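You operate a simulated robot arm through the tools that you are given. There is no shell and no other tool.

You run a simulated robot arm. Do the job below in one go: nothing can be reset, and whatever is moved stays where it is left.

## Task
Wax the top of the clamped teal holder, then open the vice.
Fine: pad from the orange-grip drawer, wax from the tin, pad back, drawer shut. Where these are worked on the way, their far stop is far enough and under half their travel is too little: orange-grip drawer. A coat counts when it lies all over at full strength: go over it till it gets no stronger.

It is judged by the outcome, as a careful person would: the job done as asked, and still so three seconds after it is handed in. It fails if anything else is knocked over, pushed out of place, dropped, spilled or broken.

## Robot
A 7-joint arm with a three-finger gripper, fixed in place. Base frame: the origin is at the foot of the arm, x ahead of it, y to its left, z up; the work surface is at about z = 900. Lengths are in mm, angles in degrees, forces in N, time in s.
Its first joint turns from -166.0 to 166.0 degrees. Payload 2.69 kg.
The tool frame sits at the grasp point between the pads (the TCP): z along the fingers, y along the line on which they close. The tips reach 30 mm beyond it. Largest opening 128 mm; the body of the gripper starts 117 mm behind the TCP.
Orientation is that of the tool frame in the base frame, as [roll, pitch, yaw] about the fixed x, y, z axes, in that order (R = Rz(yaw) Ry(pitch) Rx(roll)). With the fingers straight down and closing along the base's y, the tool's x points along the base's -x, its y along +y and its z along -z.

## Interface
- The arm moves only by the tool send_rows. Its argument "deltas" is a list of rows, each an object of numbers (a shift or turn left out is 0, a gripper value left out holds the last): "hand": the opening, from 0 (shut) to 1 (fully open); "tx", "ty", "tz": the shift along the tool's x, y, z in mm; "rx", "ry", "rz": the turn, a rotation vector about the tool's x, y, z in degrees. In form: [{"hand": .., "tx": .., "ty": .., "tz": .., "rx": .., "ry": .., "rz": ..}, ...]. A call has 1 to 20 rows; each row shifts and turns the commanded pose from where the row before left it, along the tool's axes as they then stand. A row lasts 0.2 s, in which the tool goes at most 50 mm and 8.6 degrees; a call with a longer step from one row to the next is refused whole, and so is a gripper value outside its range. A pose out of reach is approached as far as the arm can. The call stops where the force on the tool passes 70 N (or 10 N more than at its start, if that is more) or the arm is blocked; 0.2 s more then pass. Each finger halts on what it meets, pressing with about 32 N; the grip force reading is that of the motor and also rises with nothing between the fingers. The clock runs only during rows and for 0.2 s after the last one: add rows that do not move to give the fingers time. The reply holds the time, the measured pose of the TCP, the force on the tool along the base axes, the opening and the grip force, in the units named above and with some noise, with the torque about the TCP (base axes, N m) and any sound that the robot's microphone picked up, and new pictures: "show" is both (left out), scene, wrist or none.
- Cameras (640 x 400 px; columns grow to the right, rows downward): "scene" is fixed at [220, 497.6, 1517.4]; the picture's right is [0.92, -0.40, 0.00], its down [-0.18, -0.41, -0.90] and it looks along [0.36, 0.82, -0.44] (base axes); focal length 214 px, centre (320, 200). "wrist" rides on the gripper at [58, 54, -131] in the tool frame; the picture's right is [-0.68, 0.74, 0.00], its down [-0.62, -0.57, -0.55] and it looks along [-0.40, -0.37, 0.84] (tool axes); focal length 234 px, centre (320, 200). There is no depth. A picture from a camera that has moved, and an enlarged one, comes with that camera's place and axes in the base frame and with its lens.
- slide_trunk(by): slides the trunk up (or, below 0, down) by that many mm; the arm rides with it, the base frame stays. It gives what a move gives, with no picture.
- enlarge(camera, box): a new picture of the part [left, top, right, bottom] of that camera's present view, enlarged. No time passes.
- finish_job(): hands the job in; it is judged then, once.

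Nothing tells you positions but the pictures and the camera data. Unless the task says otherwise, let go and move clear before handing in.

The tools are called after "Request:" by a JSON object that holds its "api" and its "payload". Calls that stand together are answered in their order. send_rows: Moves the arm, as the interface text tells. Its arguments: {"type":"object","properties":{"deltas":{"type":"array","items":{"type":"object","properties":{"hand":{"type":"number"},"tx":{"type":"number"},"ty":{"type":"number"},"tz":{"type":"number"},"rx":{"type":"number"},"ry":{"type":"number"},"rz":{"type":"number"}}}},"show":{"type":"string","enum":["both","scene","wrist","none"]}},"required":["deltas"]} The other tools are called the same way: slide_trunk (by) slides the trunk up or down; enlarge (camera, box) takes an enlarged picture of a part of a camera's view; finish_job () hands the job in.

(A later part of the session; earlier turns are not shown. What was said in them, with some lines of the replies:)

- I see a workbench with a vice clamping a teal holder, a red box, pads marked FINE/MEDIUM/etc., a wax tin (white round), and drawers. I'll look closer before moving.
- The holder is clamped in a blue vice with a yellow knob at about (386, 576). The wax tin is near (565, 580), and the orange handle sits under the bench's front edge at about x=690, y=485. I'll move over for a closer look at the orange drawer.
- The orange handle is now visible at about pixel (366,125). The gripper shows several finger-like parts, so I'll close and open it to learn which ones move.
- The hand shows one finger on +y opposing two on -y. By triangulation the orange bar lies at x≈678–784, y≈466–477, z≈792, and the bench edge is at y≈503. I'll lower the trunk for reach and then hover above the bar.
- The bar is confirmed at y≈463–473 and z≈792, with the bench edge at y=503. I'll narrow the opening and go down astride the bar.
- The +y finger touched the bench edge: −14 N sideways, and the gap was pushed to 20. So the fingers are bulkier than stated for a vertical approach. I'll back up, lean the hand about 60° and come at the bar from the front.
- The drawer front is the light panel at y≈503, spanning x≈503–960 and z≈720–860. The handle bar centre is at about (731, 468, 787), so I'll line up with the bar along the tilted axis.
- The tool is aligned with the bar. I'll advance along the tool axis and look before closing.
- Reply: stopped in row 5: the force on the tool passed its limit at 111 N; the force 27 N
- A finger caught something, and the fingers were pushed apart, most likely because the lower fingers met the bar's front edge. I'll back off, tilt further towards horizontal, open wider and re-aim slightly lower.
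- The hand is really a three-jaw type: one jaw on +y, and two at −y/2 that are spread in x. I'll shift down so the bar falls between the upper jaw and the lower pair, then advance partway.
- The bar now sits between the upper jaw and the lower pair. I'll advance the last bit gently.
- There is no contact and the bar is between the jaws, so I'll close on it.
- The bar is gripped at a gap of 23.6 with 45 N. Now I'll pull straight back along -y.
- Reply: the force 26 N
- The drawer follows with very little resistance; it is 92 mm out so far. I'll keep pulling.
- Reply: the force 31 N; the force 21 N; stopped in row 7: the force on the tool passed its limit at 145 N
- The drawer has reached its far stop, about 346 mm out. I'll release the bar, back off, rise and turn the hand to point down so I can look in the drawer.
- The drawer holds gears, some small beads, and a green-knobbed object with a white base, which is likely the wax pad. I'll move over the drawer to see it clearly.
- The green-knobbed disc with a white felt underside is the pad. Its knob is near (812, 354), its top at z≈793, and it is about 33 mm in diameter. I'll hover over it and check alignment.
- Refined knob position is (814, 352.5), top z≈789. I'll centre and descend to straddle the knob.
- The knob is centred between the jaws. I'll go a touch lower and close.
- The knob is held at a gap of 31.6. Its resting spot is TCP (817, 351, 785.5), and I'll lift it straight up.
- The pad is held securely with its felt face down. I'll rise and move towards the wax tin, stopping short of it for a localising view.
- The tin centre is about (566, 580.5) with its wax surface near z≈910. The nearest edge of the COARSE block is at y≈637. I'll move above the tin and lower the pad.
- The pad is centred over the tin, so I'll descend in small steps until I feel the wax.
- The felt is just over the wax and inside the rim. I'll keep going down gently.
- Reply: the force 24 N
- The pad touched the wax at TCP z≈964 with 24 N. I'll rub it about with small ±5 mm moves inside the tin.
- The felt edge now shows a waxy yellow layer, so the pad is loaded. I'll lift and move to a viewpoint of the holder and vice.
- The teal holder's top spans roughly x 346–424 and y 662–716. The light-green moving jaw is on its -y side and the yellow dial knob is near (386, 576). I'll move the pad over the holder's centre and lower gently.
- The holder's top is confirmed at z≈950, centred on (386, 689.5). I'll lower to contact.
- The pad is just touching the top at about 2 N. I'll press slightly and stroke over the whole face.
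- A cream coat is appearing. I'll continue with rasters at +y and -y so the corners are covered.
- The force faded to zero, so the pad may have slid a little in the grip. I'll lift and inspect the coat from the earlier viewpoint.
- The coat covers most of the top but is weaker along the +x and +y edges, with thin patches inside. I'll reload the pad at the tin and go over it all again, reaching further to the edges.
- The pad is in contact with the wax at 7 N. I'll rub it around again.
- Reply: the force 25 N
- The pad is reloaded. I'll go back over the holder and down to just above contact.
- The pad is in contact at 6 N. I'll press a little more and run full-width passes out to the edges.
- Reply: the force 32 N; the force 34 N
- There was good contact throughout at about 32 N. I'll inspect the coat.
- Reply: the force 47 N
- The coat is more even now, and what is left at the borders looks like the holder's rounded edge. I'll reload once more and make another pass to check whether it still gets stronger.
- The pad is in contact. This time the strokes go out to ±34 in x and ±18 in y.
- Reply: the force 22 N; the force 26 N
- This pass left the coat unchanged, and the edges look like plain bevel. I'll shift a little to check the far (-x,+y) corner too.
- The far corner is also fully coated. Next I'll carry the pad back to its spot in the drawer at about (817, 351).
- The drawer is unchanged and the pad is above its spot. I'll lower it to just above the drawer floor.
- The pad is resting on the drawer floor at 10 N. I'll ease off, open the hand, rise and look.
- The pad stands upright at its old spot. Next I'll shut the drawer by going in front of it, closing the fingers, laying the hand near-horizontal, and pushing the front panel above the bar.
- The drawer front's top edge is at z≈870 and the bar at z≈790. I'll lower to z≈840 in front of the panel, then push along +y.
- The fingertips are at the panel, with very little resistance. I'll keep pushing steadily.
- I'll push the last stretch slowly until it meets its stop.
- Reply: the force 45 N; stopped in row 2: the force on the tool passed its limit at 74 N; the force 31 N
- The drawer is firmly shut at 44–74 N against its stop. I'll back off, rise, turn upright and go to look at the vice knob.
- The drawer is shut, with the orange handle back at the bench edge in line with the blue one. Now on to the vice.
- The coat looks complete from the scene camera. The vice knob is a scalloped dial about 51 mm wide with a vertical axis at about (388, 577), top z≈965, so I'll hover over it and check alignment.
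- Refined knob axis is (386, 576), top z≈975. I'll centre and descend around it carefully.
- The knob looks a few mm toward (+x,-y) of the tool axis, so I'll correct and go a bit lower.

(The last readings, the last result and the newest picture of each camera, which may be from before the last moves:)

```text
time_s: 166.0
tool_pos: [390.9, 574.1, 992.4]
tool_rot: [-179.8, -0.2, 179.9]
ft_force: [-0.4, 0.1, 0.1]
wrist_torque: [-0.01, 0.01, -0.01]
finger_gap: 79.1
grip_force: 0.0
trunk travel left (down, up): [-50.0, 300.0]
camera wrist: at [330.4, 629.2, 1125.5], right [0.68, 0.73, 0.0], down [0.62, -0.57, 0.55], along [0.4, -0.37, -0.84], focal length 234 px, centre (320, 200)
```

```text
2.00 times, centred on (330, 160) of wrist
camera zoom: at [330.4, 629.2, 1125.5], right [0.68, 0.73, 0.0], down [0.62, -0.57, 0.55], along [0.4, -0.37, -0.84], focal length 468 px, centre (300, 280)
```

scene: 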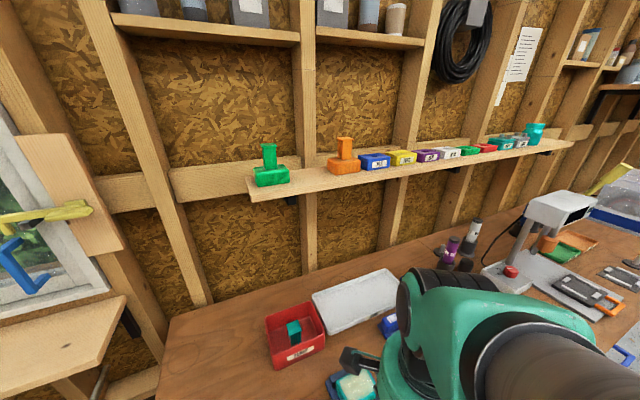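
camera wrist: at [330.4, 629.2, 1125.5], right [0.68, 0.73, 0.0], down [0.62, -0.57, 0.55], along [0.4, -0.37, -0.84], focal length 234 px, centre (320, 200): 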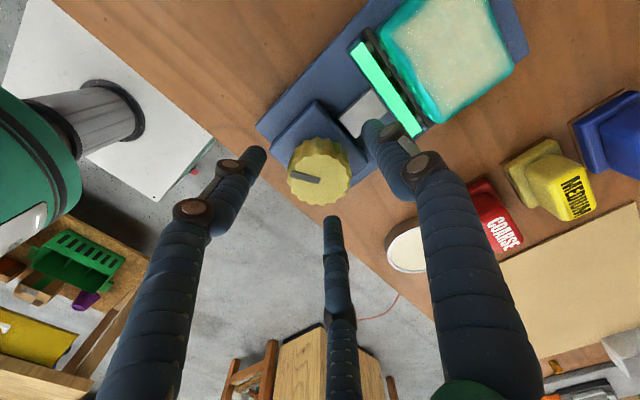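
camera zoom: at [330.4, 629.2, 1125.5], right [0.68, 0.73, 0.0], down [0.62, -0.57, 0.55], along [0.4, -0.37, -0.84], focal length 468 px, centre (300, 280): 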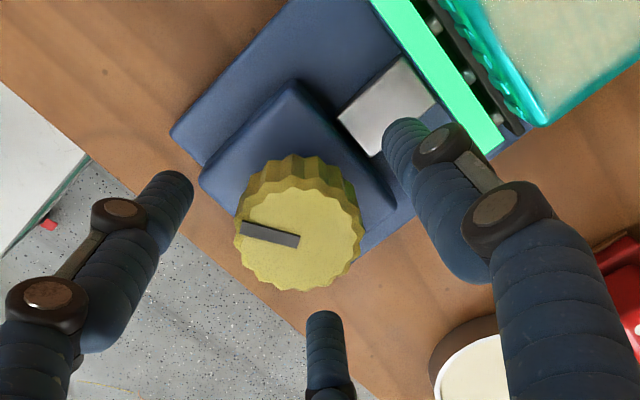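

The knob measures about 45 mm across, with its top at z≈977 and its bottom at ≈949. The jaws already surround it at this height, so I'll nudge slightly and close.

Request:
{"api": "send_rows", "payload": {"deltas": [{"tx": 1.5, "ty": 0.7, "tz": -1}, {"hand": 0.5}, {"hand": 0.4}, {"hand": 0.3}, {"hand": 0.2}, {}, {}], "show": "wrist"}}

Request:
{"api": "enlarge", "payload": {"camera": "wrist", "box": [220, 60, 440, 260]}}

```text
time_s: 167.6
tool_pos: [389.7, 573.2, 994.5]
tool_rot: [-180.0, -0.2, 179.9]
ft_force: [24.9, -14.4, 1.3]
wrist_torque: [-0.57, -0.76, 0.11]
finger_gap: 48.2
grip_force: 16.2
trunk travel left (down, up): [-50.0, 300.0]
camera wrist: at [330.5, 629.1, 1126.3], right [0.68, 0.73, 0.0], down [0.62, -0.57, 0.55], along [0.4, -0.37, -0.84], focal length 234 px, centre (320, 200)
```

wrist: 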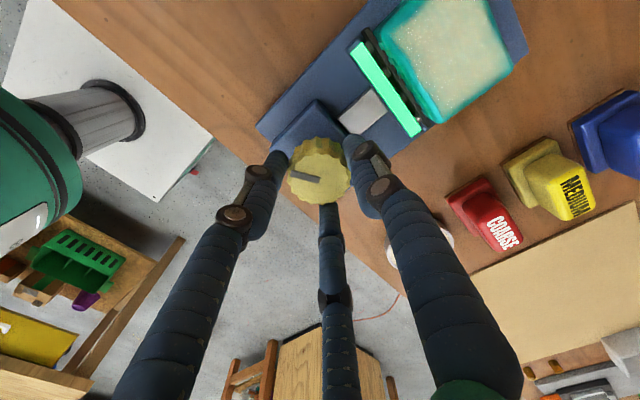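

```text
2.00 times, centred on (330, 160) of wrist
camera zoom: at [330.5, 629.1, 1126.3], right [0.68, 0.73, 0.0], down [0.62, -0.57, 0.55], along [0.4, -0.37, -0.84], focal length 468 px, centre (300, 280)
```

zoom: 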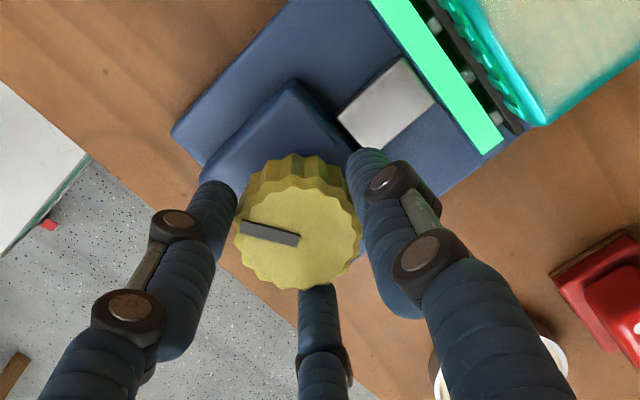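

The knob pushes the hand toward (+x,-y), so I'll re-centre by about 2 mm that way to relieve the side load.

Request:
{"api": "send_rows", "payload": {"deltas": [{"tx": -2, "ty": -1.2}, {}, {}], "show": "none"}}

```text
time_s: 168.4
tool_pos: [391.1, 573.5, 995.1]
tool_rot: [-179.9, -0.3, 179.8]
ft_force: [4.4, 0.7, -4.0]
wrist_torque: [-0.2, -0.12, 0.06]
finger_gap: 47.8
grip_force: 16.5
trunk travel left (down, up): [-50.0, 300.0]
```

The knob is well centred now. I'll grip fully and try turning it counter-clockwise (seen from above) by about 30° while watching the torque and the jaw.

Request:
{"api": "send_rows", "payload": {"deltas": [{"hand": 0}, {}, {"rz": -6}, {"rz": -8}, {"rz": -8}, {"rz": -8}, {}], "show": "wrist"}}

Request:
{"api": "enlarge", "payload": {"camera": "wrist", "box": [220, 20, 460, 260]}}

```text
time_s: 170.0
tool_pos: [389.9, 574.0, 994.3]
tool_rot: [-179.9, -0.3, -150.0]
ft_force: [-1.1, -0.1, -13.3]
wrist_torque: [0.19, 0.16, 0.26]
finger_gap: 47.3
grip_force: 45.4
trunk travel left (down, up): [-50.0, 300.0]
camera wrist: at [311.5, 592.4, 1126.6], right [0.22, 0.98, 0.0], down [0.82, -0.18, 0.55], along [0.53, -0.12, -0.84], focal length 234 px, centre (320, 200)
```

wrist: 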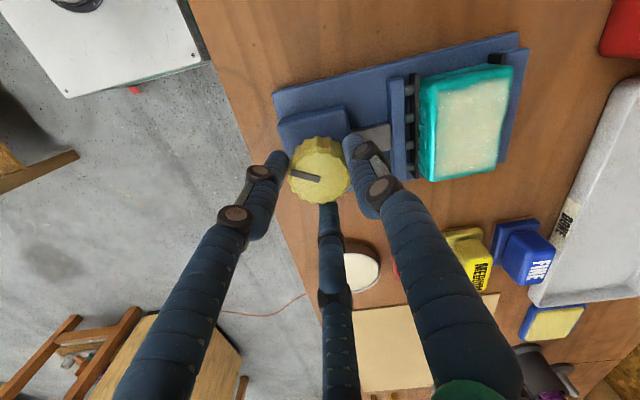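

```text
1.67 times, centred on (340, 140) of wrist
camera zoom: at [311.5, 592.4, 1126.6], right [0.22, 0.98, 0.0], down [0.82, -0.18, 0.55], along [0.53, -0.12, -0.84], focal length 390 px, centre (287, 300)
```

zoom: 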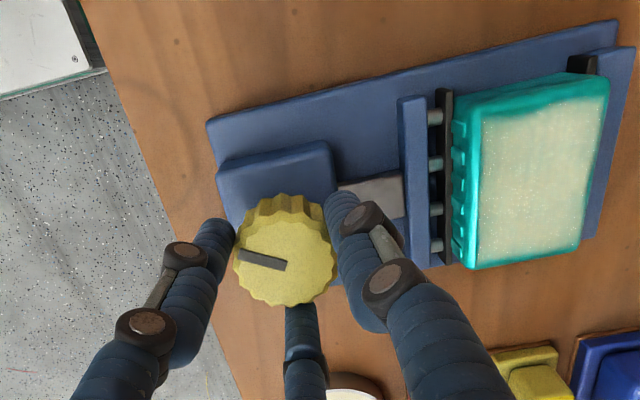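

The knob turned easily, and the jaw's bright-green top went dark, suggesting the clamp has loosened. I'll continue in the same direction.

Request:
{"api": "send_rows", "payload": {"deltas": [{"rz": -8}, {"rz": -8}, {"rz": -8}, {"rz": -8}, {"rz": -8}, {}], "show": "wrist"}}

Request:
{"api": "enlarge", "payload": {"camera": "wrist", "box": [220, 60, 520, 300]}}

```text
time_s: 171.4
tool_pos: [390.3, 572.6, 994.3]
tool_rot: [179.8, -0.2, -110.2]
ft_force: [-8.2, -6.5, -20.3]
wrist_torque: [-0.01, 0.36, 0.26]
finger_gap: 47.2
grip_force: 45.1
trunk travel left (down, up): [-50.0, 300.0]
camera wrist: at [318.4, 538.4, 1126.8], right [-0.46, 0.89, 0.0], down [0.74, 0.39, 0.54], along [0.48, 0.25, -0.84], focal length 234 px, centre (320, 200)
```

wrist: 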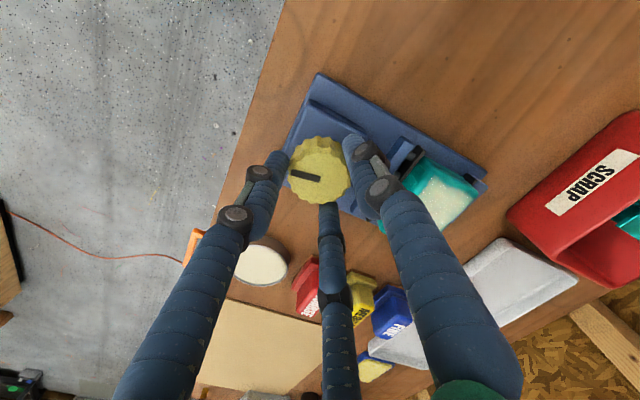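

```text
1.67 times, centred on (370, 180) of wrist
camera zoom: at [318.4, 538.4, 1126.8], right [-0.46, 0.89, 0.0], down [0.74, 0.39, 0.54], along [0.48, 0.25, -0.84], focal length 390 px, centre (237, 233)
```

zoom: 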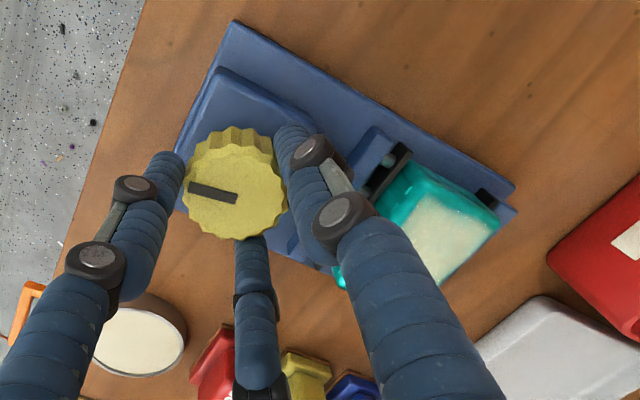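

Request:
{"api": "send_rows", "payload": {"deltas": [{"rz": -8}, {"rz": -8}, {"rz": -8}, {}], "show": "both"}}

Request:
{"api": "enlarge", "payload": {"camera": "scene", "box": [280, 320, 440, 400]}}

Request:
{"api": "enlarge", "payload": {"camera": "wrist", "box": [220, 60, 520, 300]}}

```text
time_s: 172.4
tool_pos: [389.5, 572.2, 994.2]
tool_rot: [179.9, -0.1, -86.1]
ft_force: [-10.1, -13.0, -14.8]
wrist_torque: [-0.36, 0.57, 0.27]
finger_gap: 47.2
grip_force: 45.5
trunk travel left (down, up): [-50.0, 300.0]
camera wrist: at [339.3, 512.7, 1126.8], right [-0.78, 0.62, 0.0], down [0.52, 0.65, 0.55], along [0.34, 0.43, -0.84], focal length 234 px, centre (320, 200)
```

scene: 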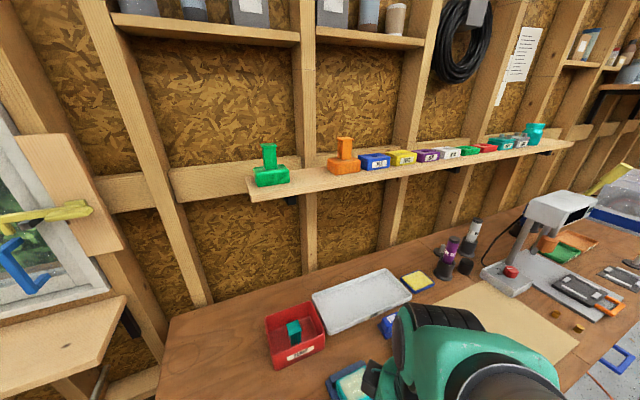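
wrist: 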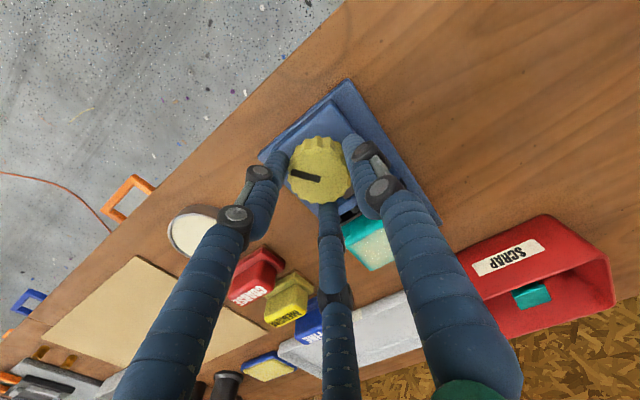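

```text
4.00 times, centred on (360, 360) of scene
camera zoom: at [220.0, 497.6, 1517.4], right [0.92, -0.4, 0.0], down [-0.18, -0.41, -0.9], along [0.36, 0.82, -0.44], focal length 858 px, centre (160, -440)
```

zoom: 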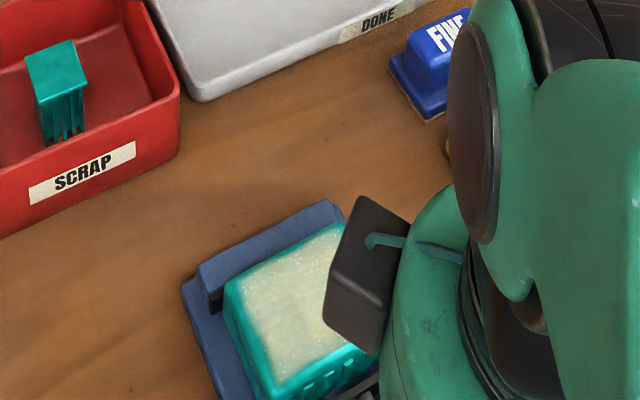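

```text
1.67 times, centred on (370, 180) of wrist
camera zoom: at [339.3, 512.7, 1126.8], right [-0.78, 0.62, 0.0], down [0.52, 0.65, 0.55], along [0.34, 0.43, -0.84], focal length 390 px, centre (237, 233)
```

zoom: 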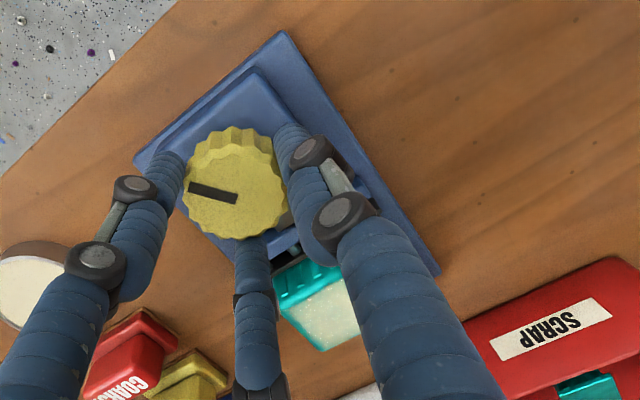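

It's still turning freely with a constant light drag. I'll continue another ~48°.

Request:
{"api": "send_rows", "payload": {"deltas": [{"rz": -8, "tx": 0}, {"rz": -8}, {"rz": -8}, {"rz": -8}, {"rz": -8}, {"rz": -8}, {}], "show": "wrist"}}

Request:
{"api": "enlarge", "payload": {"camera": "wrist", "box": [220, 60, 520, 300]}}

```text
time_s: 174.0
tool_pos: [390.1, 573.4, 994.7]
tool_rot: [179.9, 0.0, -38.1]
ft_force: [-10.0, -14.9, -16.4]
wrist_torque: [-0.2, 0.33, 0.23]
finger_gap: 47.1
grip_force: 45.0
trunk travel left (down, up): [-50.0, 300.0]
camera wrist: at [401.9, 496.3, 1126.7], right [-0.99, -0.16, 0.0], down [-0.13, 0.83, 0.55], along [-0.09, 0.54, -0.84], focal length 234 px, centre (320, 200)
```

wrist: 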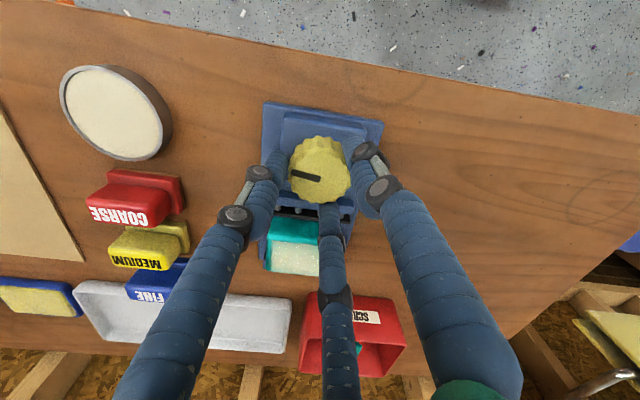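

```text
1.67 times, centred on (370, 180) of wrist
camera zoom: at [401.9, 496.3, 1126.7], right [-0.99, -0.16, 0.0], down [-0.13, 0.83, 0.55], along [-0.09, 0.54, -0.84], focal length 390 px, centre (237, 233)
```

zoom: 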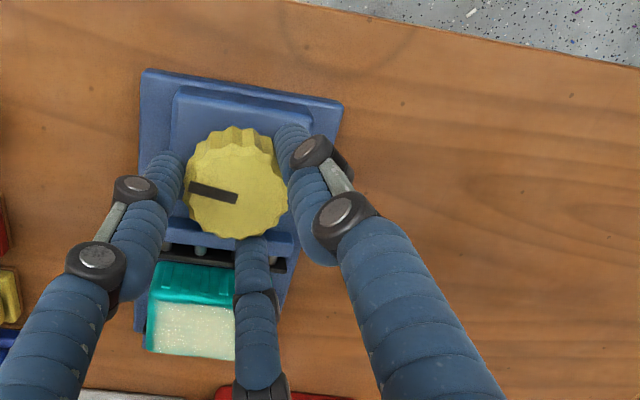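

Request:
{"api": "send_rows", "payload": {"deltas": [{"rz": -8}, {"rz": -8}, {"rz": -8}, {"rz": -8}, {"rz": -8}, {"rz": -8}, {}], "show": "wrist"}}

Request:
{"api": "enlarge", "payload": {"camera": "wrist", "box": [150, 100, 450, 300]}}

```text
time_s: 175.6
tool_pos: [389.3, 573.8, 995.4]
tool_rot: [180.0, 0.1, 10.0]
ft_force: [-12.0, -18.2, 7.3]
wrist_torque: [-0.52, 0.59, 0.21]
finger_gap: 45.6
grip_force: 45.1
trunk travel left (down, up): [-50.0, 300.0]
camera wrist: at [455.7, 531.8, 1128.5], right [-0.54, -0.84, 0.0], down [-0.7, 0.45, 0.55], along [-0.46, 0.3, -0.84], focal length 234 px, centre (320, 200)
```

wrist: 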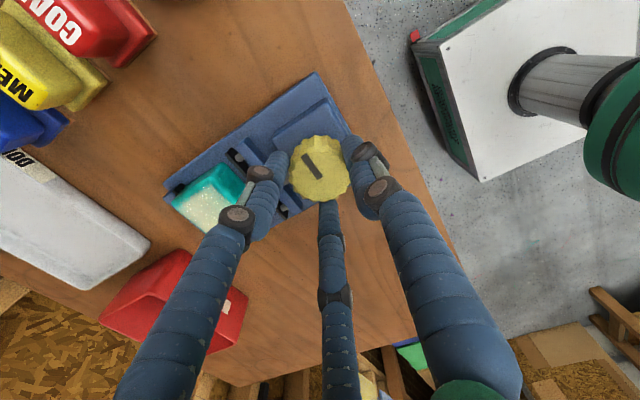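

```text
2.00 times, centred on (300, 200) of wrist
camera zoom: at [455.7, 531.8, 1128.5], right [-0.54, -0.84, 0.0], down [-0.7, 0.45, 0.55], along [-0.46, 0.3, -0.84], focal length 468 px, centre (360, 200)
```

zoom: 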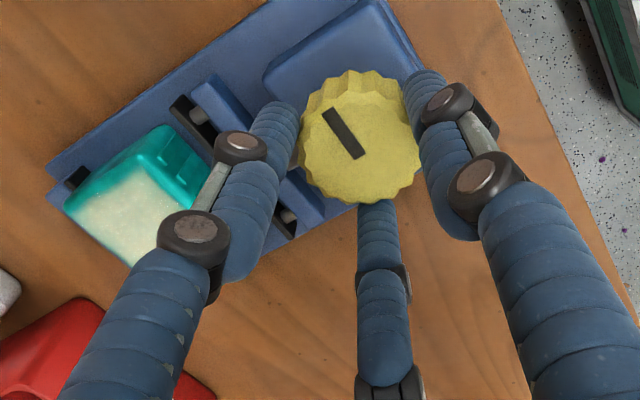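

The knob reached its stop: the mark slipped relative to the jaws, and there is now a clear gap between the jaw's plate and the holder. I'll release just enough, rise and inspect.

Request:
{"api": "send_rows", "payload": {"deltas": [{"hand": 0.42}, {"hand": 0.48}, {}, {"tz": -10}, {"tz": -20}, {"tz": -35}, {"tz": -40}, {}], "show": "wrist"}}

Request:
{"api": "enlarge", "payload": {"camera": "wrist", "box": [160, 60, 440, 260]}}

```text
time_s: 177.4
tool_pos: [390.2, 572.4, 1099.5]
tool_rot: [-180.0, 0.1, 9.7]
ft_force: [0.7, -0.4, -0.4]
wrist_torque: [0.03, -0.01, -0.01]
finger_gap: 61.4
grip_force: 0.0
trunk travel left (down, up): [-50.0, 300.0]
camera wrist: at [456.2, 530.8, 1231.0], right [-0.54, -0.84, 0.0], down [-0.7, 0.45, 0.55], along [-0.46, 0.3, -0.84], focal length 234 px, centre (320, 200)
```

wrist: 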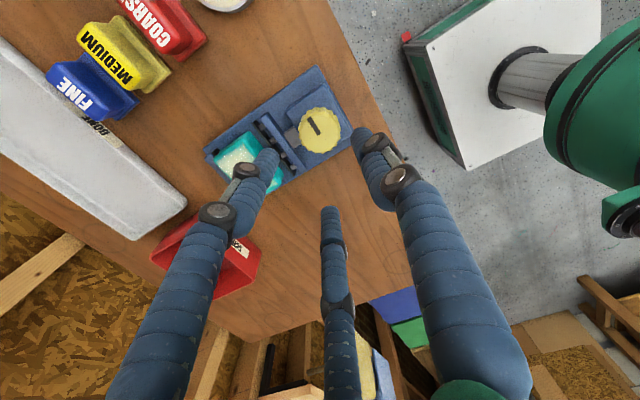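

```text
2.00 times, centred on (300, 160) of wrist
camera zoom: at [456.2, 530.8, 1231.0], right [-0.54, -0.84, 0.0], down [-0.7, 0.45, 0.55], along [-0.46, 0.3, -0.84], focal length 468 px, centre (360, 280)
```

zoom: 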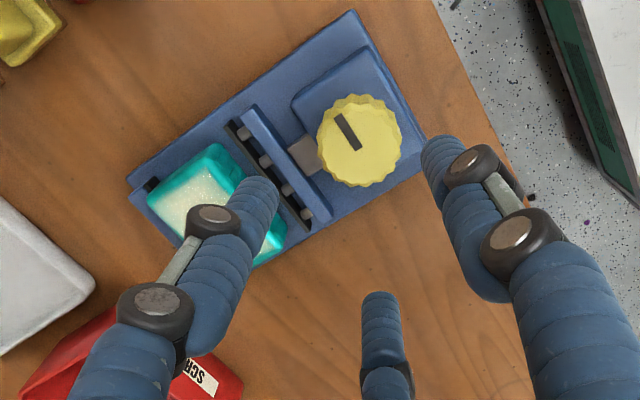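

The jaw has moved back. I'll unwind the wrist and move clear to inspect the gap from the earlier viewpoint and the scene camera.

Request:
{"api": "send_rows", "payload": {"deltas": [{"rz": 8.5, "ty": 0}, {"rz": 8.5}, {"rz": 8.5}, {"rz": 8.5}, {"rz": 8.5}, {"rz": 8.5}, {"rz": 8.5}, {"rz": 8.5}, {"rz": 8.5}, {"rz": 8.5}, {"rz": 8.5}, {"rz": 8.5}, {"rz": 8.5}, {"rz": 8.5}, {"rz": 8.5}, {"rz": 8.5}, {"rz": 8.5}, {"rz": 8.5}, {"rz": 8.5}, {"rz": 8.5}], "show": "none"}}

Request:
{"api": "send_rows", "payload": {"deltas": [{"ty": -32}, {"ty": -32}, {"ty": -32}, {"tx": -10}, {}], "show": "both"}}

Request:
{"api": "enlarge", "payload": {"camera": "wrist", "box": [310, 0, 500, 140]}}

Request:
{"api": "enlarge", "payload": {"camera": "scene", "box": [280, 320, 440, 400]}}

```text
time_s: 181.6
tool_pos: [390.9, 573.7, 1100.6]
tool_rot: [180.0, -0.3, -160.3]
ft_force: [0.6, 0.2, -1.2]
wrist_torque: [0.02, -0.03, 0.01]
finger_gap: 61.4
grip_force: 0.0
trunk travel left (down, up): [-50.0, 300.0]
```

```text
time_s: 182.8
tool_pos: [433.0, 488.6, 1100.6]
tool_rot: [180.0, -0.1, -160.2]
ft_force: [0.6, -0.7, -0.4]
wrist_torque: [-0.03, -0.02, -0.02]
finger_gap: 61.4
grip_force: 0.0
trunk travel left (down, up): [-50.0, 300.0]
camera wrist: at [358.1, 520.5, 1232.5], right [0.39, 0.92, 0.0], down [0.77, -0.32, 0.55], along [0.5, -0.21, -0.84], focal length 234 px, centre (320, 200)
```

scene: 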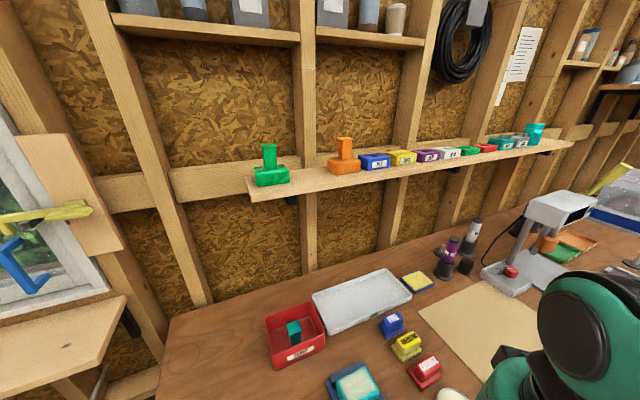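
wrist: 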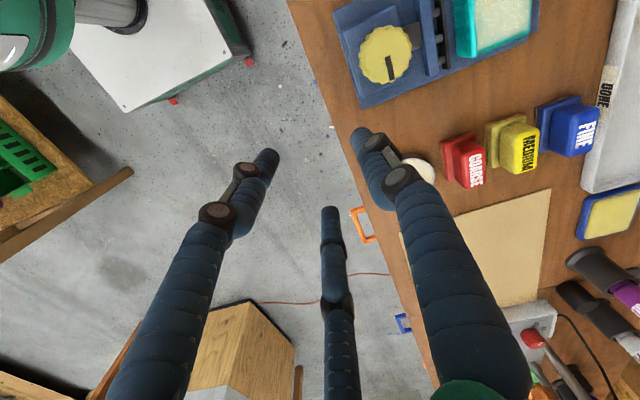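

```text
2.86 times, centred on (405, 70) of wrist
camera zoom: at [358.1, 520.5, 1232.5], right [0.39, 0.92, 0.0], down [0.77, -0.32, 0.55], along [0.5, -0.21, -0.84], focal length 669 px, centre (77, 571)
```

zoom: 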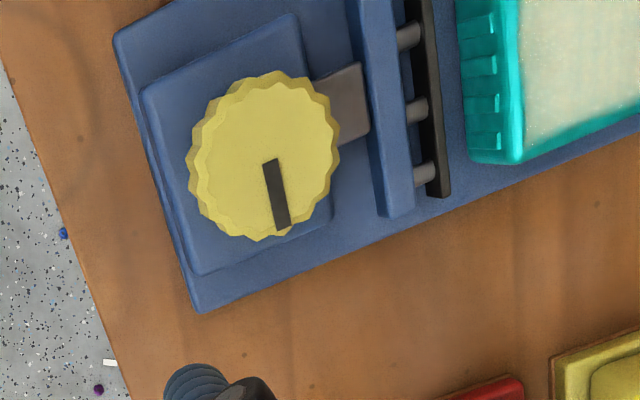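

```text
4.00 times, centred on (360, 360) of scene
camera zoom: at [220.0, 497.6, 1517.4], right [0.92, -0.4, 0.0], down [-0.18, -0.41, -0.9], along [0.36, 0.82, -0.44], focal length 858 px, centre (160, -440)
```

zoom: 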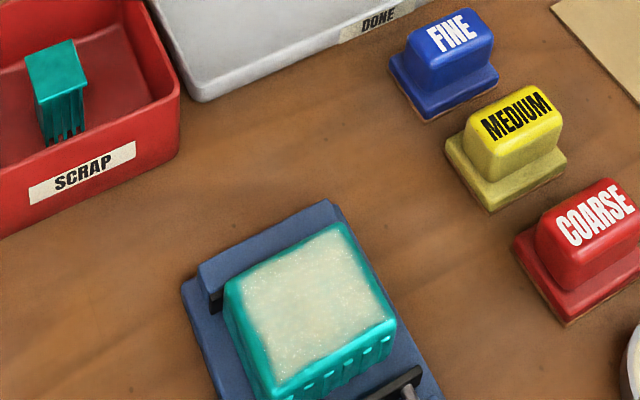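

The vice is open: the jaw plate stands well clear of the holder and the knob is at its stop. One last close look at the coat and the drawer front before handing in.

Request:
{"api": "enlarge", "payload": {"camera": "scene", "box": [325, 355, 390, 400]}}

Request:
{"api": "enlarge", "payload": {"camera": "wrist", "box": [430, 0, 550, 80]}}

Request:
{"api": "enlarge", "payload": {"camera": "wrist", "box": [330, 130, 450, 350]}}

```text
8.89 times, centred on (358, 378) of scene
camera zoom: at [220.0, 497.6, 1517.4], right [0.92, -0.4, 0.0], down [-0.18, -0.41, -0.9], along [0.36, 0.82, -0.44], focal length 1906 px, centre (-13, -1378)
```

zoom: 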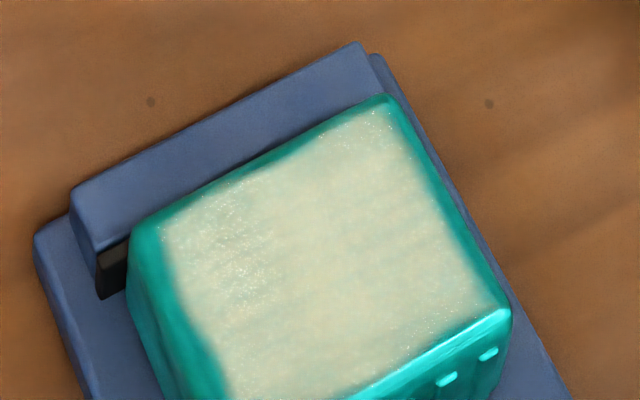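

```text
5.00 times, centred on (490, 40) of wrist
camera zoom: at [358.1, 520.5, 1232.5], right [0.39, 0.92, 0.0], down [0.77, -0.32, 0.55], along [0.5, -0.21, -0.84], focal length 1171 px, centre (-530, 1000)
```

zoom: 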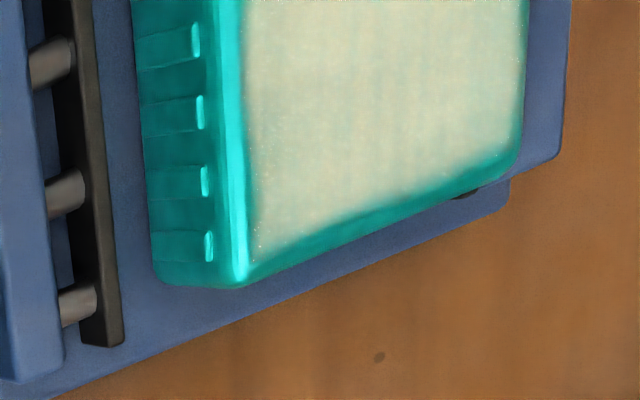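

```text
1.82 times, centred on (390, 240) of wrist
camera zoom: at [358.1, 520.5, 1232.5], right [0.39, 0.92, 0.0], down [0.77, -0.32, 0.55], along [0.5, -0.21, -0.84], focal length 426 px, centre (193, 127)
```

zoom: 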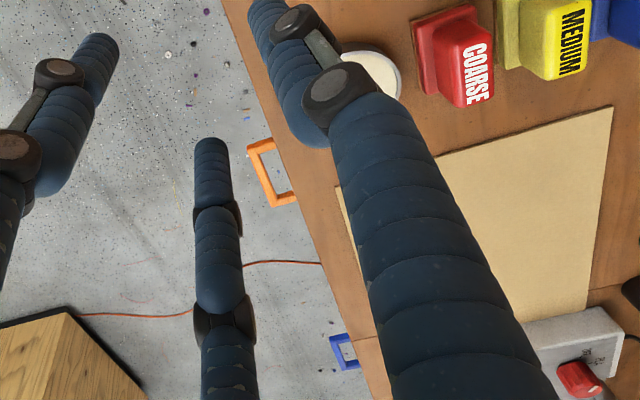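

The coat is even and runs right up to the rounded edges. The pad is back, the drawer is shut flush, the vice is open, and the hand is empty and clear, so I'm handing in.

Request:
{"api": "finish_job", "payload": {}}

```text
The job is handed in.
```

The job is done and handed in: the top of the teal holder is waxed and the vice is open.

- **Wax:** the coat is even and runs right up to the rounded edges. I loaded the pad from the tin three times, and the last full pass made the coat no stronger.
- **Pad and drawer:** I pulled the orange-grip drawer to its far stop to take the pad, and later set the pad back upright in its old spot. The drawer is pushed fully shut against its stop.
- **Vice:** I turned the knob counter-clockwise, about 145° to its stop. The jaw now stands clear of the holder, by roughly 10–15 mm.

While I was first reaching for the drawer, the fingers lightly touched the bench edge and then bumped the drawer handle. I saw nothing knocked over or moved out of place. The hand is empty and clear of everything.
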